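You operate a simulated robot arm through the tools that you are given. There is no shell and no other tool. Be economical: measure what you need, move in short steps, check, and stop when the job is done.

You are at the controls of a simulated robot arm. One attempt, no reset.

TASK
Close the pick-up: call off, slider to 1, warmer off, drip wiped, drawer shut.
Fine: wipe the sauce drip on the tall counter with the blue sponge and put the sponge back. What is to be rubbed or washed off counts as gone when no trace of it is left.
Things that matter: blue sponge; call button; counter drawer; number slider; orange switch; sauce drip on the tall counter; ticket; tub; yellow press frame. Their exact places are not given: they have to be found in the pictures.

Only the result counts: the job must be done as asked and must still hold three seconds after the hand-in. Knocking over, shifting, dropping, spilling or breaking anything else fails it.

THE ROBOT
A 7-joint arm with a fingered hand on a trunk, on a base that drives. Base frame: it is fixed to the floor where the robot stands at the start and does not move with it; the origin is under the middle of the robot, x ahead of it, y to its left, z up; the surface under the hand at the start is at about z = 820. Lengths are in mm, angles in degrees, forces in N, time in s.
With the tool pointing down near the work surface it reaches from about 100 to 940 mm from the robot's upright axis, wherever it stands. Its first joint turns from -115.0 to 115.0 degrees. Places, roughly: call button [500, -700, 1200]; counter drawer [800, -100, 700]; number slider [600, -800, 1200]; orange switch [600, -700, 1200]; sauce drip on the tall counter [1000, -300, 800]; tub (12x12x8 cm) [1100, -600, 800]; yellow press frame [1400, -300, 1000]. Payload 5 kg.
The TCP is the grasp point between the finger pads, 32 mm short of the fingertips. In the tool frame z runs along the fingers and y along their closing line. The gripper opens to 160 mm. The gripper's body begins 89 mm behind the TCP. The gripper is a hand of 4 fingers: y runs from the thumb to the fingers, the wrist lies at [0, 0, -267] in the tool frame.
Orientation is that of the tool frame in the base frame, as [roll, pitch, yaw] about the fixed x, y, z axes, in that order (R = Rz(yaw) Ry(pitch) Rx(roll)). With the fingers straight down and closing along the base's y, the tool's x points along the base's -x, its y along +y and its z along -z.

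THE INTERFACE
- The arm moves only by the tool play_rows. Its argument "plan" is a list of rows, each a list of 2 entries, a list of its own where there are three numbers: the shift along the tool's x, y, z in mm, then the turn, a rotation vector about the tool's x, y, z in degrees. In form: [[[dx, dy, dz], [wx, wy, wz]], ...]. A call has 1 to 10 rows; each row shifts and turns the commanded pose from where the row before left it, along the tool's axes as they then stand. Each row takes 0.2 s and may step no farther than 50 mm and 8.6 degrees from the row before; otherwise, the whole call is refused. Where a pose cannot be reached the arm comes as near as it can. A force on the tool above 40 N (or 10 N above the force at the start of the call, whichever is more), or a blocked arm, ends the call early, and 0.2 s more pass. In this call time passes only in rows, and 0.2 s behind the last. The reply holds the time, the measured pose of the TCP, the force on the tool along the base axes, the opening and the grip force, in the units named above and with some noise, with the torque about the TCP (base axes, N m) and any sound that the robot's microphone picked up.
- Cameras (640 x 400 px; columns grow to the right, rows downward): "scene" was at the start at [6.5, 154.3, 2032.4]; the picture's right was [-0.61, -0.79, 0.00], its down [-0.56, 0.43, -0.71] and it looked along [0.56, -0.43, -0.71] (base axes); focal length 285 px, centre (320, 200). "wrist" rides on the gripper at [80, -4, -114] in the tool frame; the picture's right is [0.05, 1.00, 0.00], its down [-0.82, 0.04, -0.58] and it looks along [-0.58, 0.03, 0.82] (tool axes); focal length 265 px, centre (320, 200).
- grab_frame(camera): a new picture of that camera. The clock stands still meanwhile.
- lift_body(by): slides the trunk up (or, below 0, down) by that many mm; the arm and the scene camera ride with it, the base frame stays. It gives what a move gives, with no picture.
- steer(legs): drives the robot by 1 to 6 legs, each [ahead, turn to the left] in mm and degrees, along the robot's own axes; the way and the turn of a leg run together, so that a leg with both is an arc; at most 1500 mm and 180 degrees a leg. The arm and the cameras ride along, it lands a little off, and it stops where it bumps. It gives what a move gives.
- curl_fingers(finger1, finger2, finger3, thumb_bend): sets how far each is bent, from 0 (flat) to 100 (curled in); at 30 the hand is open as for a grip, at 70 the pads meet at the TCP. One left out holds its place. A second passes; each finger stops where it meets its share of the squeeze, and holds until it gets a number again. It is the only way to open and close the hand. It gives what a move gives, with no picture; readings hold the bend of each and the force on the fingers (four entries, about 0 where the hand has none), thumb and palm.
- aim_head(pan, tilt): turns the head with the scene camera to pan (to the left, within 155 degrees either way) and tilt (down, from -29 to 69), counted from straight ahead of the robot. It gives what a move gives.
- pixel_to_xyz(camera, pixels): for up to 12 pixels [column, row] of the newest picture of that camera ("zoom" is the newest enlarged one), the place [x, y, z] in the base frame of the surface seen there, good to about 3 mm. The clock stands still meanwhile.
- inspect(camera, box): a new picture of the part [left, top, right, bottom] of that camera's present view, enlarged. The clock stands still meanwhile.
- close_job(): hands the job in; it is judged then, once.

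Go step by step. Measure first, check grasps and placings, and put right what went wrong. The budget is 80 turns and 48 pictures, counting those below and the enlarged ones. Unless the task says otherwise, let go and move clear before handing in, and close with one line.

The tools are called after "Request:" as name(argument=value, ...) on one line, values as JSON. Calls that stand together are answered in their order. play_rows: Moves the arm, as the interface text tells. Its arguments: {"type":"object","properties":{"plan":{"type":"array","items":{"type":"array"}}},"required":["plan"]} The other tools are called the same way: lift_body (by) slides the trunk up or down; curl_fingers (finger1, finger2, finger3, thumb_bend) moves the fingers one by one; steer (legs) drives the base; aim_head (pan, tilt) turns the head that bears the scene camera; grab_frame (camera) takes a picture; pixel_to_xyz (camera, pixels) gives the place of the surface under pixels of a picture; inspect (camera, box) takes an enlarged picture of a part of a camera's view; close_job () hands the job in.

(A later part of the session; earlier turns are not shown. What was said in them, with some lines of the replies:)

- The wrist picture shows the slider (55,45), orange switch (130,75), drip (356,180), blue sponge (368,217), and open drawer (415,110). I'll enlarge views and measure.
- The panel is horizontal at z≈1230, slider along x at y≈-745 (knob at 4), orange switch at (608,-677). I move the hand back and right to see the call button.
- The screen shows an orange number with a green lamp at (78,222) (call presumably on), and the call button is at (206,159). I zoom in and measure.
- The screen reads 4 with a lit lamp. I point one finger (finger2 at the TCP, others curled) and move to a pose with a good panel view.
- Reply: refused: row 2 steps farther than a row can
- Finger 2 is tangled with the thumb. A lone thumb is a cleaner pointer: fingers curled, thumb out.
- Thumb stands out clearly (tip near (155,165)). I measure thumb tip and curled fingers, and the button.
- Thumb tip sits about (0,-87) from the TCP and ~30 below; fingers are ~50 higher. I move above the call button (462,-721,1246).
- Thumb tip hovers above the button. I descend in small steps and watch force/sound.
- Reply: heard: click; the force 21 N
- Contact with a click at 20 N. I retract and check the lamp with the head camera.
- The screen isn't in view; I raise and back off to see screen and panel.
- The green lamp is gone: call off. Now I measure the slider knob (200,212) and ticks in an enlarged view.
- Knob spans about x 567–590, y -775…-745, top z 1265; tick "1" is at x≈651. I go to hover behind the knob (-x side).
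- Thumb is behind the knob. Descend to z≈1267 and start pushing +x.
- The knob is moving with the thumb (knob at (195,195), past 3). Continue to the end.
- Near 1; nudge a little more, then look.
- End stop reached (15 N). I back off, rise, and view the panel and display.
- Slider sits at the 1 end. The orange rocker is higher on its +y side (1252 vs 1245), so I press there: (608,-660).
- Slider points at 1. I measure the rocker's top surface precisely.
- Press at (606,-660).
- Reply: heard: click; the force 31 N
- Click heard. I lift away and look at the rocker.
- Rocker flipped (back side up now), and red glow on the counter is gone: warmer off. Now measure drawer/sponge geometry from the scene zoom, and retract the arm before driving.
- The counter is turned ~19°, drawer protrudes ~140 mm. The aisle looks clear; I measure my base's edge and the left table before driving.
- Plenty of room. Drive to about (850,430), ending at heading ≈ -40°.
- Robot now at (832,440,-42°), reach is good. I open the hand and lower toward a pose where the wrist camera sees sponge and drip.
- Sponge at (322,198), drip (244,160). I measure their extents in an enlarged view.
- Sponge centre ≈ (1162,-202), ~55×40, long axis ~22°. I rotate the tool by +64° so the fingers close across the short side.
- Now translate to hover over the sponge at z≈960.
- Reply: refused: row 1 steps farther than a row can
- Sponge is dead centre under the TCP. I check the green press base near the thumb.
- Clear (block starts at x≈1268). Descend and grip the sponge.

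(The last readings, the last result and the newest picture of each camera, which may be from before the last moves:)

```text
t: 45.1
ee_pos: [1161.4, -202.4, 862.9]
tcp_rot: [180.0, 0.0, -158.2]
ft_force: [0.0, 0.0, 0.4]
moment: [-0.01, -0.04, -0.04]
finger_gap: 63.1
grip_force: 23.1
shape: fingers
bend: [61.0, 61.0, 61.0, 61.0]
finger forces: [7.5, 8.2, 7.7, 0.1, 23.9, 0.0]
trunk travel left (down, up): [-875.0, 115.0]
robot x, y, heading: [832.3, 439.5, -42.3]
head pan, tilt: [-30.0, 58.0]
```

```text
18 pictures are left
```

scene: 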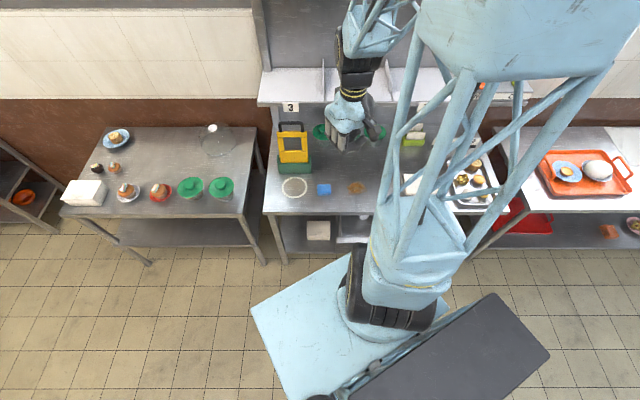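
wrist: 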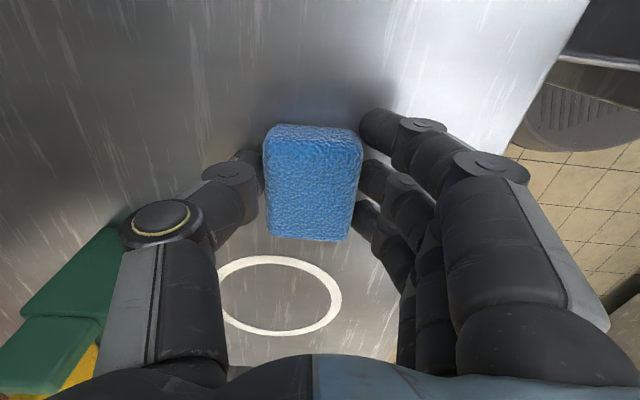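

Firm grip on all fingers. Lift 25 mm and carry to the drip centre (1018,-270).

Request:
play_rows(plan=[[[0, 0, -15], [0, 0, 0]], [[0, 0, -15], [0, 0, 0]], [[40, -3, 0], [0, 0, 0]], [[40, -3, 0], [0, 0, 0]], [[40, -2, 0], [0, 0, 0]], [[38, -2, 0], [0, 0, 0]], [[0, 0, 15], [0, 0, 0]]])

Request:
grab_frame(camera="wrist")

```text
t: 46.8
ee_pos: [1019.9, -269.7, 878.4]
tcp_rot: [180.0, 0.0, -158.1]
ft_force: [0.3, 0.2, 0.3]
moment: [0.0, 0.03, -0.01]
finger_gap: 63.1
grip_force: 23.7
shape: fingers
bend: [61.0, 61.0, 61.0, 61.0]
finger forces: [7.6, 8.1, 7.8, 0.1, 23.8, 0.0]
trunk travel left (down, up): [-875.0, 115.0]
robot x, y, heading: [830.0, 440.1, -42.2]
head pan, tilt: [-30.0, 58.0]
```

```text
17 pictures are left
```

wrist: 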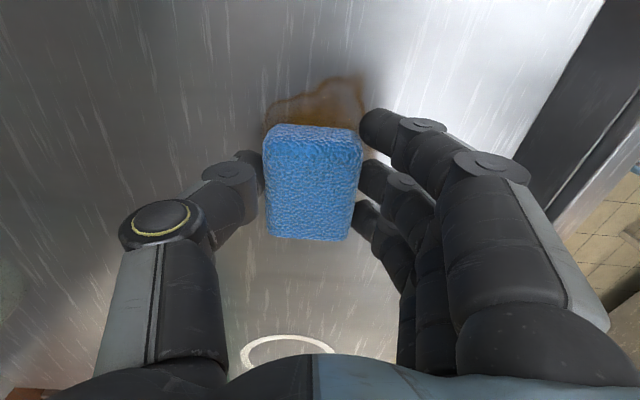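

Sponge held over the drip. Lower gently until it presses.

Request:
play_rows(plan=[[[0, 0, 9], [0, 0, 0]], [[0, 0, 4], [0, 0, 0]], [[0, 0, 3], [0, 0, 0]], [[0, 0, 2], [0, 0, 0]]])

```text
t: 47.8
ee_pos: [1020.0, -270.6, 860.8]
tcp_rot: [-179.9, 0.0, -158.2]
ft_force: [-2.1, 1.5, 12.0]
moment: [-0.29, -0.11, -0.02]
finger_gap: 62.8
grip_force: 26.2
shape: fingers
bend: [61.0, 61.0, 61.0, 62.0]
finger forces: [8.9, 9.4, 8.9, 0.0, 25.1, 0.1]
trunk travel left (down, up): [-875.0, 115.0]
robot x, y, heading: [833.2, 436.9, -42.3]
head pan, tilt: [-30.0, 58.0]
```

12 N of contact. Rub in rows covering the drip.

Request:
play_rows(plan=[[[20, 0, 0], [0, 0, 0]], [[18, 0, 0], [0, 0, 0]], [[-25, 0, 0], [0, 0, 0]], [[-25, 0, 0], [0, 0, 0]], [[-25, 0, 0], [0, 0, 0]], [[0, 18, 0], [0, 0, 0]], [[25, 0, 0], [0, 0, 0]], [[25, 0, 0], [0, 0, 0]], [[25, 0, 0], [0, 0, 0]], [[0, -18, 0], [0, 0, 0]]])

Request:
play_rows(plan=[[[0, -18, 0], [0, 0, 0]], [[-25, 0, 0], [0, 0, 0]], [[-25, 0, 0], [0, 0, 0]], [[-25, 0, 0], [0, 0, 0]], [[25, 0, 0], [0, 0, 0]], [[25, 0, 0], [0, 0, 0]], [[25, 0, 0], [0, 0, 0]], [[0, 18, 0], [0, 0, 0]]])

Request:
play_rows(plan=[[[-25, 0, 0], [0, 0, 0]], [[-25, 0, 0], [0, 0, 0]], [[-25, 0, 0], [0, 0, 0]], [[0, 18, 0], [0, 0, 0]], [[25, 0, 0], [0, 0, 0]], [[25, 0, 0], [0, 0, 0]], [[25, 0, 0], [0, 0, 0]], [[0, 0, -25], [0, 0, 0]], [[0, 40, -30], [0, 0, 0]], [[40, 25, -10], [0, 0, 0]]])

Request:
grab_frame(camera="wrist")

```text
t: 50.0
ee_pos: [981.3, -284.9, 860.2]
tcp_rot: [179.9, 0.0, -158.3]
ft_force: [-2.0, 2.7, 8.2]
moment: [-0.08, 0.0, -0.03]
finger_gap: 63.0
grip_force: 25.2
shape: fingers
bend: [62.0, 62.0, 62.0, 62.0]
finger forces: [8.8, 9.4, 8.9, 0.0, 23.8, 0.1]
trunk travel left (down, up): [-875.0, 115.0]
robot x, y, heading: [833.2, 436.0, -42.3]
head pan, tilt: [-30.0, 58.0]
```

```text
t: 51.8
ee_pos: [983.7, -284.8, 861.0]
tcp_rot: [180.0, -0.1, -158.3]
ft_force: [0.2, -0.4, 3.5]
moment: [-0.05, -0.05, 0.02]
finger_gap: 62.8
grip_force: 24.5
shape: fingers
bend: [62.0, 62.0, 62.0, 62.0]
finger forces: [7.9, 8.6, 8.1, 0.0, 24.0, 0.1]
trunk travel left (down, up): [-875.0, 115.0]
robot x, y, heading: [830.0, 436.8, -42.1]
head pan, tilt: [-30.0, 58.0]
```

```text
t: 54.0
ee_pos: [915.3, -222.0, 925.0]
tcp_rot: [180.0, 0.1, -158.2]
ft_force: [-0.6, -0.3, 0.3]
moment: [0.03, 0.0, 0.03]
finger_gap: 62.9
grip_force: 23.0
shape: fingers
bend: [62.0, 62.0, 62.0, 62.0]
finger forces: [7.8, 8.1, 7.6, 0.0, 23.4, 0.0]
trunk travel left (down, up): [-875.0, 115.0]
robot x, y, heading: [832.7, 441.9, -42.1]
head pan, tilt: [-30.0, 58.0]
```

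```text
16 pictures are left
```

wrist: 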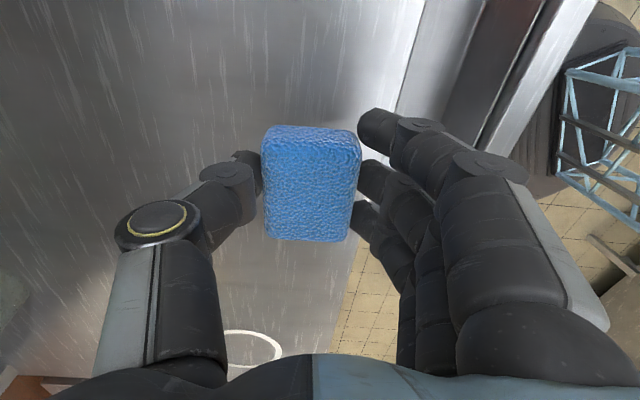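

Drip site is hidden behind the thumb. I shift forward and up to see it.

Request:
play_rows(plan=[[[-30, 0, -30], [0, 0, 0]], [[-40, -5, -25], [0, 0, 0]], [[-40, -5, -25], [0, 0, 0]]])

Request:
inspect(camera="wrist", box=[60, 0, 380, 200])

```text
t: 54.8
ee_pos: [1025.4, -190.2, 1004.6]
tcp_rot: [-180.0, -0.1, -158.1]
ft_force: [-0.8, -1.0, -0.2]
moment: [0.02, 0.01, -0.02]
finger_gap: 62.9
grip_force: 22.6
shape: fingers
bend: [62.0, 62.0, 62.0, 62.0]
finger forces: [7.5, 8.0, 7.5, 0.0, 23.2, 0.0]
trunk travel left (down, up): [-875.0, 115.0]
robot x, y, heading: [830.1, 441.7, -42.0]
head pan, tilt: [-30.0, 58.0]
```

```text
2.00 times, centred on (220, 100) of wrist
```

zoom: 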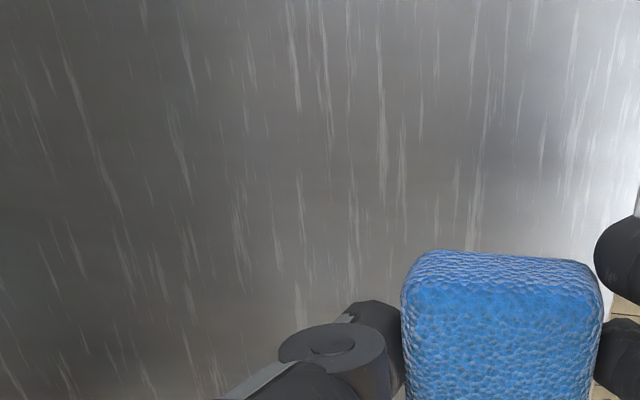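

The counter is clean there. Carry the sponge back to its original place (TCP 1161,-202,863).

Request:
play_rows(plan=[[[-31, -16, 20], [0, 0, 0]], [[-31, -16, 20], [0, 0, 0]], [[-30, -15, 25], [0, 0, 0]], [[-30, -15, 25], [0, 0, 0]], [[0, 0, 25], [0, 0, 0]], [[0, 0, 15], [0, 0, 0]], [[0, 0, 8], [0, 0, 0]]])

```text
t: 56.4
ee_pos: [1158.8, -202.4, 867.4]
tcp_rot: [-180.0, 0.1, -158.2]
ft_force: [0.2, 0.3, -0.4]
moment: [-0.03, 0.01, 0.0]
finger_gap: 62.9
grip_force: 23.0
shape: fingers
bend: [62.0, 62.0, 62.0, 62.0]
finger forces: [7.6, 8.0, 7.5, 0.0, 22.9, 0.0]
trunk travel left (down, up): [-875.0, 115.0]
robot x, y, heading: [831.2, 445.5, -42.3]
head pan, tilt: [-30.0, 58.0]
```

Request:
play_rows(plan=[[[-1, 0, 3], [0, 0, 0]], [[0, 0, 1], [0, 0, 0]]])

Request:
curl_fingers(finger1=42, finger2=42, finger3=42, thumb_bend=42)

Request:
play_rows(plan=[[[0, 0, -25], [0, 0, 0]], [[0, 0, -35], [0, 0, 0]], [[0, 0, -40], [0, 0, 0]]])

Request:
grab_frame(camera="wrist")

```text
t: 57.0
ee_pos: [1159.0, -202.8, 863.0]
tcp_rot: [-180.0, 0.0, -158.2]
ft_force: [0.4, -0.6, -0.3]
moment: [0.0, 0.02, 0.01]
finger_gap: 62.7
grip_force: 22.6
shape: fingers
bend: [62.0, 62.0, 62.0, 62.0]
finger forces: [7.6, 8.1, 7.5, 0.0, 23.0, 0.1]
trunk travel left (down, up): [-875.0, 115.0]
robot x, y, heading: [828.1, 440.8, -42.0]
head pan, tilt: [-30.0, 58.0]
```

```text
t: 58.0
ee_pos: [1157.8, -202.4, 863.5]
tcp_rot: [-179.9, 0.0, -158.2]
ft_force: [-0.5, 0.8, 1.3]
moment: [0.0, 0.01, -0.01]
finger_gap: 122.6
grip_force: 0.2
shape: fingers
bend: [42.0, 42.0, 42.0, 42.0]
finger forces: [0.0, 0.0, 0.0, 0.0, 0.0, 0.1]
trunk travel left (down, up): [-875.0, 115.0]
robot x, y, heading: [830.5, 442.9, -42.4]
head pan, tilt: [-30.0, 58.0]
```

```text
t: 58.8
ee_pos: [1157.1, -200.7, 965.3]
tcp_rot: [179.9, -0.1, -158.2]
ft_force: [0.1, -0.7, -0.6]
moment: [-0.02, -0.01, -0.01]
finger_gap: 122.4
grip_force: 0.0
shape: fingers
bend: [42.0, 42.0, 42.0, 42.0]
finger forces: [0.0, 0.0, 0.1, 0.1, 0.0, 0.1]
trunk travel left (down, up): [-875.0, 115.0]
robot x, y, heading: [833.1, 441.7, -42.1]
head pan, tilt: [-30.0, 58.0]
```

```text
14 pictures are left
```

wrist: 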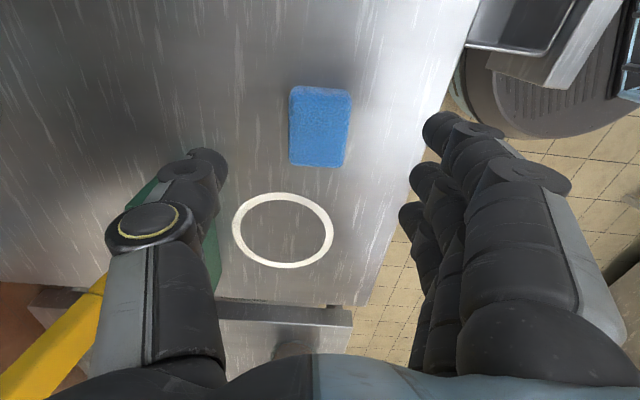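

Sponge is back exactly in place. Next the drawer: I move away from the press and rotate the hand so the finger sides face the drawer front (tool x outward).

Request:
play_rows(plan=[[[25, 40, -10], [0, 0, 0]], [[25, 40, -10], [0, 0, 0]], [[0, 0, 0], [0, 0, 7.75]], [[0, 0, 0], [0, 0, 7.75]], [[0, 0, 0], [0, 0, 7.75]], [[0, 0, 0], [0, 0, 7.75]], [[0, 0, 0], [0, 0, 7.75]], [[0, 0, 0], [0, 0, 7.75]], [[0, 0, 0], [0, 0, 7.75]], [[0, 0, 0], [0, 0, 7.75]]])

Request:
play_rows(plan=[[[0, 0, 0], [0, 0, 7.75]], [[0, 0, 0], [0, 0, 7.75]], [[0, 0, 0], [0, 0, 7.75]], [[0, 0, 0], [0, 0, 7.75]]])

Request:
curl_fingers(finger1=60, finger2=60, finger3=60, thumb_bend=60)

```text
t: 61.0
ee_pos: [1083.5, -147.2, 983.2]
tcp_rot: [-180.0, 0.1, 139.7]
ft_force: [-0.3, 0.2, -0.2]
moment: [-0.03, 0.01, 0.03]
finger_gap: 122.8
grip_force: 0.0
shape: fingers
bend: [42.0, 42.0, 42.0, 42.0]
finger forces: [0.0, 0.1, 0.0, 0.0, 0.0, 0.0]
trunk travel left (down, up): [-875.0, 115.0]
robot x, y, heading: [834.3, 441.1, -42.4]
head pan, tilt: [-30.0, 58.0]
```

```text
t: 62.0
ee_pos: [1083.9, -148.0, 982.8]
tcp_rot: [180.0, 0.0, 108.6]
ft_force: [0.2, -0.1, 0.1]
moment: [0.01, 0.01, -0.04]
finger_gap: 122.9
grip_force: 0.1
shape: fingers
bend: [42.0, 42.0, 42.0, 42.0]
finger forces: [0.1, 0.0, 0.1, 0.0, 0.1, 0.0]
trunk travel left (down, up): [-875.0, 115.0]
robot x, y, heading: [833.3, 437.7, -42.1]
head pan, tilt: [-30.0, 58.0]
```

```text
t: 63.0
ee_pos: [1084.1, -146.4, 983.6]
tcp_rot: [-179.9, 0.0, 108.8]
ft_force: [0.1, 0.2, 0.0]
moment: [0.02, 0.06, -0.01]
finger_gap: 54.4
grip_force: 0.0
shape: fingers
bend: [60.0, 60.0, 60.0, 60.0]
finger forces: [0.1, 0.0, 0.1, 0.0, 0.0, 0.0]
trunk travel left (down, up): [-875.0, 115.0]
robot x, y, heading: [832.2, 441.1, -42.4]
head pan, tilt: [-30.0, 58.0]
```

Now translate to just outside the drawer front, still high, and look.

Request:
play_rows(plan=[[[37, -29.6, 0], [0, 0, 0]], [[37, -29.6, 0], [0, 0, 0]], [[37, -29.6, 0], [0, 0, 0]], [[37, -29.6, 0], [0, 0, 0]], [[37, -29.6, 0], [0, 0, 0]], [[37, -29.6, 0], [0, 0, 0]], [[37, -29.6, 0], [0, 0, 0]], [[37, -29.6, 0], [0, 0, 0]]])

Request:
grab_frame(camera="wrist")

```text
t: 64.8
ee_pos: [763.0, 56.5, 982.0]
tcp_rot: [179.9, 0.0, 108.8]
ft_force: [-0.3, -0.2, -0.2]
moment: [0.02, -0.03, 0.02]
finger_gap: 53.9
grip_force: 0.1
shape: fingers
bend: [60.0, 60.0, 60.0, 60.0]
finger forces: [0.0, 0.0, 0.0, 0.0, 0.1, 0.0]
trunk travel left (down, up): [-875.0, 115.0]
robot x, y, heading: [827.7, 440.4, -42.3]
head pan, tilt: [-30.0, 58.0]
```

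```text
13 pictures are left
```

wrist: 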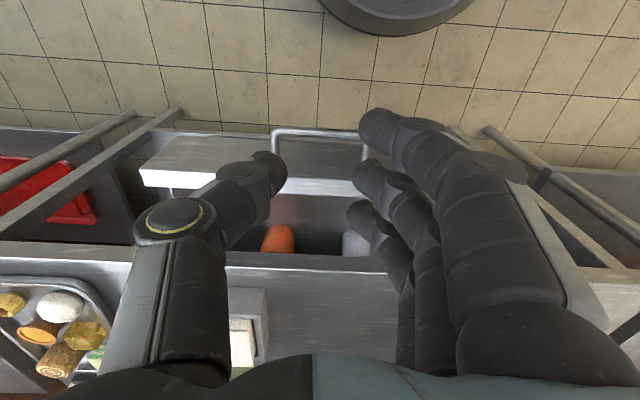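

The handle (272–368, row 130) is centred ahead of the hand. Measure its place and panel.

Request:
pixel_to_xyz(camera="wrist", pixels=[[318, 131], [273, 145], [345, 131], [320, 155], [320, 187], [200, 150], [150, 178], [280, 240], [300, 265], [160, 180], [395, 20]])

```text
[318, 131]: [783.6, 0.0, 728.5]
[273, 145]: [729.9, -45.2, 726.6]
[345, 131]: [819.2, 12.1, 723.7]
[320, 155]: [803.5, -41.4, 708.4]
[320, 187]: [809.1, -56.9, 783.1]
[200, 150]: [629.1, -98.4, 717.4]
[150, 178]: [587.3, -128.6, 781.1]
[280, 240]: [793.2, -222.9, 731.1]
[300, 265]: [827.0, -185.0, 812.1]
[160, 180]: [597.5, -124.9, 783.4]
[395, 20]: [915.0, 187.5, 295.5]
```

Handle bar outermost n≈46 mm beyond the panel, z≈728. Descend outside it to z≈748.

Request:
play_rows(plan=[[[0, 0, 45], [0, 0, 0]], [[0, 0, 45], [0, 0, 0]], [[0, 0, 45], [0, 0, 0]], [[0, 0, 40], [0, 0, 0]], [[0, 0, 35], [0, 0, 0]], [[0, 0, 24], [0, 0, 0]]])

Request:
grab_frame(camera="wrist")

```text
t: 66.2
ee_pos: [764.6, 57.9, 747.6]
tcp_rot: [180.0, 0.1, 108.8]
ft_force: [-0.1, 0.3, -0.1]
moment: [-0.01, 0.02, -0.02]
finger_gap: 53.9
grip_force: 0.1
shape: fingers
bend: [60.0, 60.0, 60.0, 60.0]
finger forces: [0.1, 0.0, 0.1, 0.0, 0.1, 0.0]
trunk travel left (down, up): [-875.0, 115.0]
robot x, y, heading: [831.5, 439.2, -42.3]
head pan, tilt: [-30.0, 58.0]
```

```text
12 pictures are left
```

wrist: 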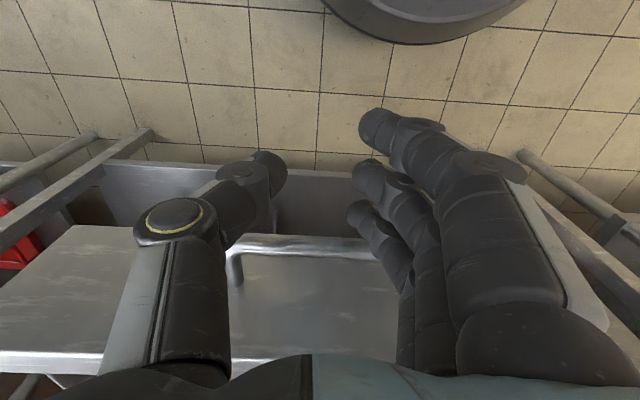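

Handle bar lies just ahead (row 245). Push inward.

Request:
play_rows(plan=[[[-15, 0, 0], [0, 0, 0]], [[-12, 0, 0], [0, 0, 0]], [[-12, 0, 0], [0, 0, 0]], [[-12, 0, 0], [0, 0, 0]], [[-12, 0, 0], [0, 0, 0]], [[-12, 0, 0], [0, 0, 0]]])

```text
t: 67.5
ee_pos: [787.4, -14.0, 749.4]
tcp_rot: [179.9, 0.0, 108.8]
ft_force: [-0.5, -0.6, 0.0]
moment: [0.0, 0.0, -0.03]
finger_gap: 54.0
grip_force: 0.1
shape: fingers
bend: [60.0, 60.0, 60.0, 60.0]
finger forces: [0.0, 0.1, 0.1, 0.0, 0.0, 0.0]
trunk travel left (down, up): [-875.0, 115.0]
robot x, y, heading: [834.2, 441.4, -42.4]
head pan, tilt: [-30.0, 58.0]
```

Request:
grab_frame(camera="wrist")

```text
11 pictures are left
```

wrist: 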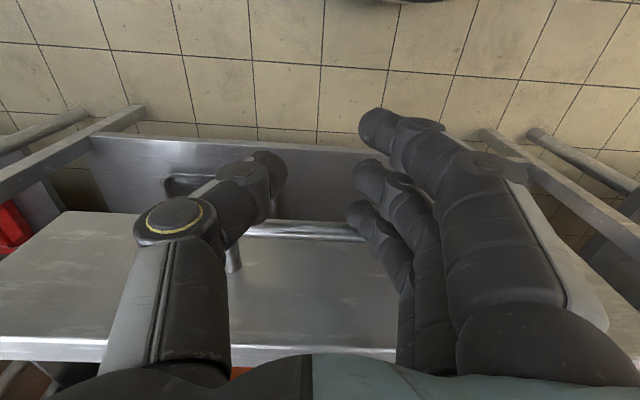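

The handle moves with the hand. Continue pushing until it stops.

Request:
play_rows(plan=[[[-12, 0, 0], [0, 0, 0]], [[-12, 0, 0], [0, 0, 0]], [[-12, 0, 0], [0, 0, 0]], [[-12, 0, 0], [0, 0, 0]], [[-12, 0, 0], [0, 0, 0]], [[-10, 0, 0], [0, 0, 0]], [[-8, 0, 0], [0, 0, 0]], [[-6, 0, 0], [0, 0, 0]]])

```text
t: 69.3
ee_pos: [815.4, -93.9, 749.7]
tcp_rot: [180.0, -0.1, 108.9]
ft_force: [0.9, 0.0, 0.2]
moment: [0.01, 0.0, 0.02]
finger_gap: 53.9
grip_force: 0.1
shape: fingers
bend: [60.0, 60.0, 60.0, 60.0]
finger forces: [0.0, 0.0, 0.2, 0.0, 0.0, 0.1]
trunk travel left (down, up): [-875.0, 115.0]
robot x, y, heading: [826.9, 444.9, -42.2]
head pan, tilt: [-30.0, 58.0]
```

Request:
play_rows(plan=[[[-6, 0, 0], [0, 0, 0]], [[-6, 0, 0], [0, 0, 0]], [[-5, 0, 0], [0, 0, 0]], [[-4, 0, 0], [0, 0, 0]], [[-4, 0, 0], [0, 0, 0]]])

Request:
grab_frame(camera="wrist")

```text
t: 70.2
ee_pos: [814.6, -98.7, 748.3]
tcp_rot: [-179.9, -1.0, 108.8]
ft_force: [-2.9, 12.7, 8.8]
moment: [0.12, -0.28, 0.45]
finger_gap: 54.0
grip_force: 6.7
shape: fingers
bend: [60.0, 60.0, 61.0, 60.0]
finger forces: [0.0, 0.0, 12.9, 0.1, 0.0, 0.0]
trunk travel left (down, up): [-875.0, 115.0]
robot x, y, heading: [833.6, 443.8, -42.3]
head pan, tilt: [-30.0, 58.0]
stopped in row 4: the force on the tool passed its limit at 45 N (the readings are from after the stop); the commanded pose is now the measured one
```

```text
10 pictures are left
```

wrist: 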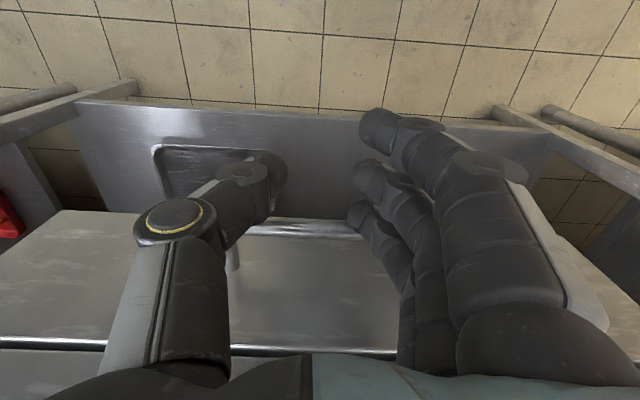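

Hard stop at 45 N — probably shut. Back off, rise and measure.

Request:
play_rows(plan=[[[25, 0, 0], [0, 0, 0]], [[40, 0, 0], [0, 0, 0]], [[20, 0, -40], [0, 0, 0]], [[0, 0, -45], [0, 0, 0]], [[0, 0, -45], [0, 0, 0]], [[0, 0, -45], [0, 0, 0]], [[0, 0, -45], [0, 0, 0]]])

Request:
grab_frame(camera="wrist")

```text
t: 71.8
ee_pos: [788.6, -21.0, 968.8]
tcp_rot: [-179.9, -0.8, 108.8]
ft_force: [0.3, 0.5, 0.5]
moment: [-0.01, -0.02, 0.01]
finger_gap: 54.0
grip_force: 0.1
shape: fingers
bend: [60.0, 60.0, 60.0, 60.0]
finger forces: [0.0, 0.1, 0.0, 0.1, 0.0, 0.0]
trunk travel left (down, up): [-875.0, 115.0]
robot x, y, heading: [829.1, 440.6, -42.4]
head pan, tilt: [-30.0, 58.0]
```

```text
9 pictures are left
```

wrist: 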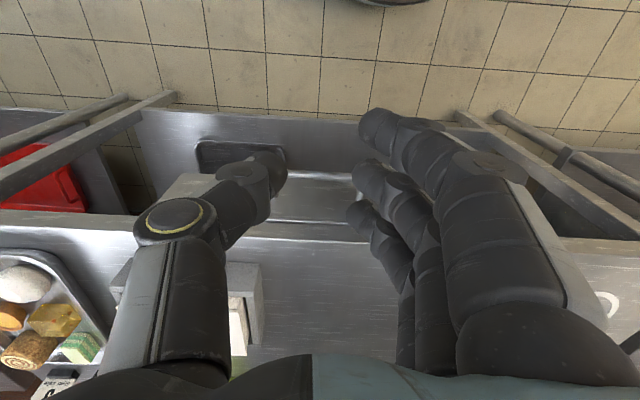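

Request:
inspect(camera="wrist", box=[130, 120, 450, 320])

Request:
pixel_to_xyz(camera="zoom", pixels=[[380, 110], [380, 150], [380, 195], [380, 215], [380, 240], [300, 200], [120, 120], [90, 140], [300, 225], [400, 180], [330, 115]])

```text
2.00 times, centred on (290, 220) of wrist
```

zoom: 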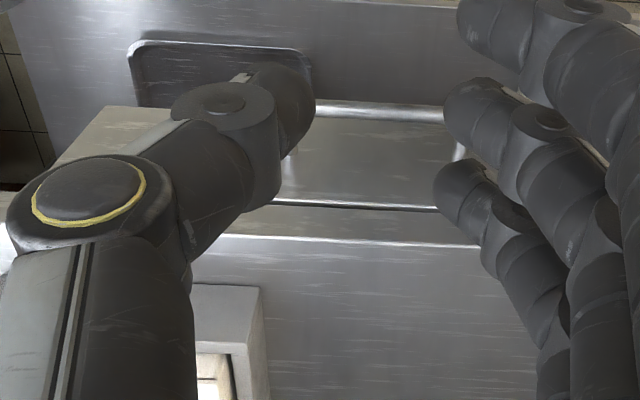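

```text
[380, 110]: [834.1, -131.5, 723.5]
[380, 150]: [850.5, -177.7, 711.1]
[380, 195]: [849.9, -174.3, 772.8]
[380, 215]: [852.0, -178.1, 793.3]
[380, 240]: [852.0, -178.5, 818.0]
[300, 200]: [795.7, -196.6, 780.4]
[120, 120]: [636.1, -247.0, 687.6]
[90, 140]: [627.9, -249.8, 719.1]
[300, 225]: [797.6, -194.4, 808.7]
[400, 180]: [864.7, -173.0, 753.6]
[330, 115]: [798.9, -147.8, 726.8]
```

Panel face and counter edge coincide (both n≈-441): drawer shut. A last overview check of drip spot and display.

Request:
play_rows(plan=[[[40, -20, -20], [0, 0, 0]], [[40, -20, -20], [0, 0, 0]], [[30, -30, -20], [0, 0, 0]]])

Request:
aim_head(pan=-40, tilt=42)

Request:
grab_frame(camera="scene")

```text
t: 72.6
ee_pos: [687.3, 59.2, 1030.0]
tcp_rot: [179.9, -0.6, 108.8]
ft_force: [-1.3, 0.8, 0.1]
moment: [-0.03, -0.03, 0.02]
finger_gap: 53.9
grip_force: 0.0
shape: fingers
bend: [60.0, 60.0, 60.0, 60.0]
finger forces: [0.0, 0.1, 0.0, 0.0, 0.0, 0.0]
trunk travel left (down, up): [-875.0, 115.0]
robot x, y, heading: [828.9, 440.0, -42.2]
head pan, tilt: [-30.0, 58.0]
```

```text
t: 73.3
ee_pos: [689.2, 59.6, 1030.8]
tcp_rot: [-180.0, -0.7, 108.8]
ft_force: [0.1, 0.5, -0.5]
moment: [0.04, 0.01, -0.02]
finger_gap: 53.8
grip_force: 0.1
shape: fingers
bend: [60.0, 60.0, 60.0, 60.0]
finger forces: [0.0, 0.0, 0.0, 0.1, 0.1, 0.1]
trunk travel left (down, up): [-875.0, 115.0]
robot x, y, heading: [830.2, 442.9, -42.1]
head pan, tilt: [-40.0, 42.0]
```

```text
7 pictures are left
```

scene: 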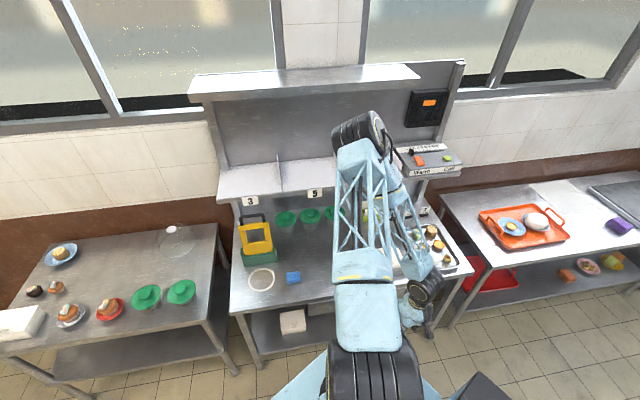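

Request:
inspect(camera="scene", box=[380, 70, 480, 190])

Request:
inspect(camera="scene", box=[220, 200, 360, 310])

```text
3.33 times, centred on (430, 130) of scene
```

zoom: 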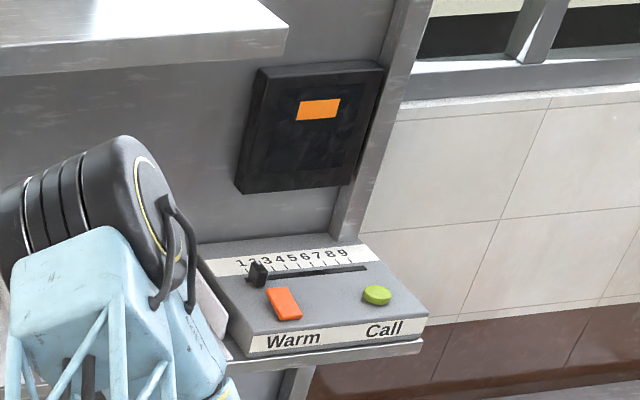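

```text
3.64 times, centred on (290, 255) of scene
```

zoom: 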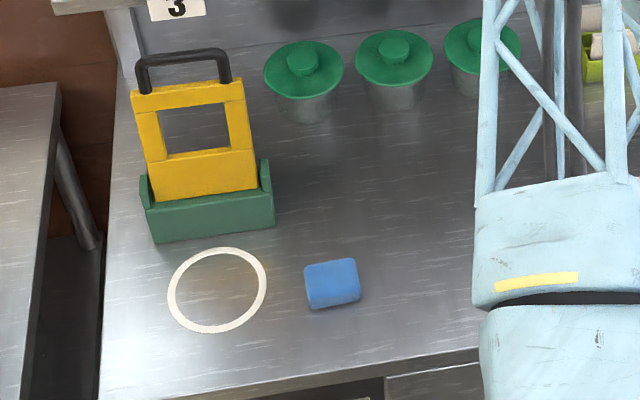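

The display shows idle with its lamp off, the slider is at 1, the rocker is flipped, the counter is clean and the sponge is in place. I'm handing in.

Request:
close_job()

```text
The job is handed in.
```

I handed the job in with the call off, slider at 1, warmer off, drip wiped with the sponge back in its place, and the drawer shut. I checked each one in the pictures before the hand-in; the judging result was not shown to me.
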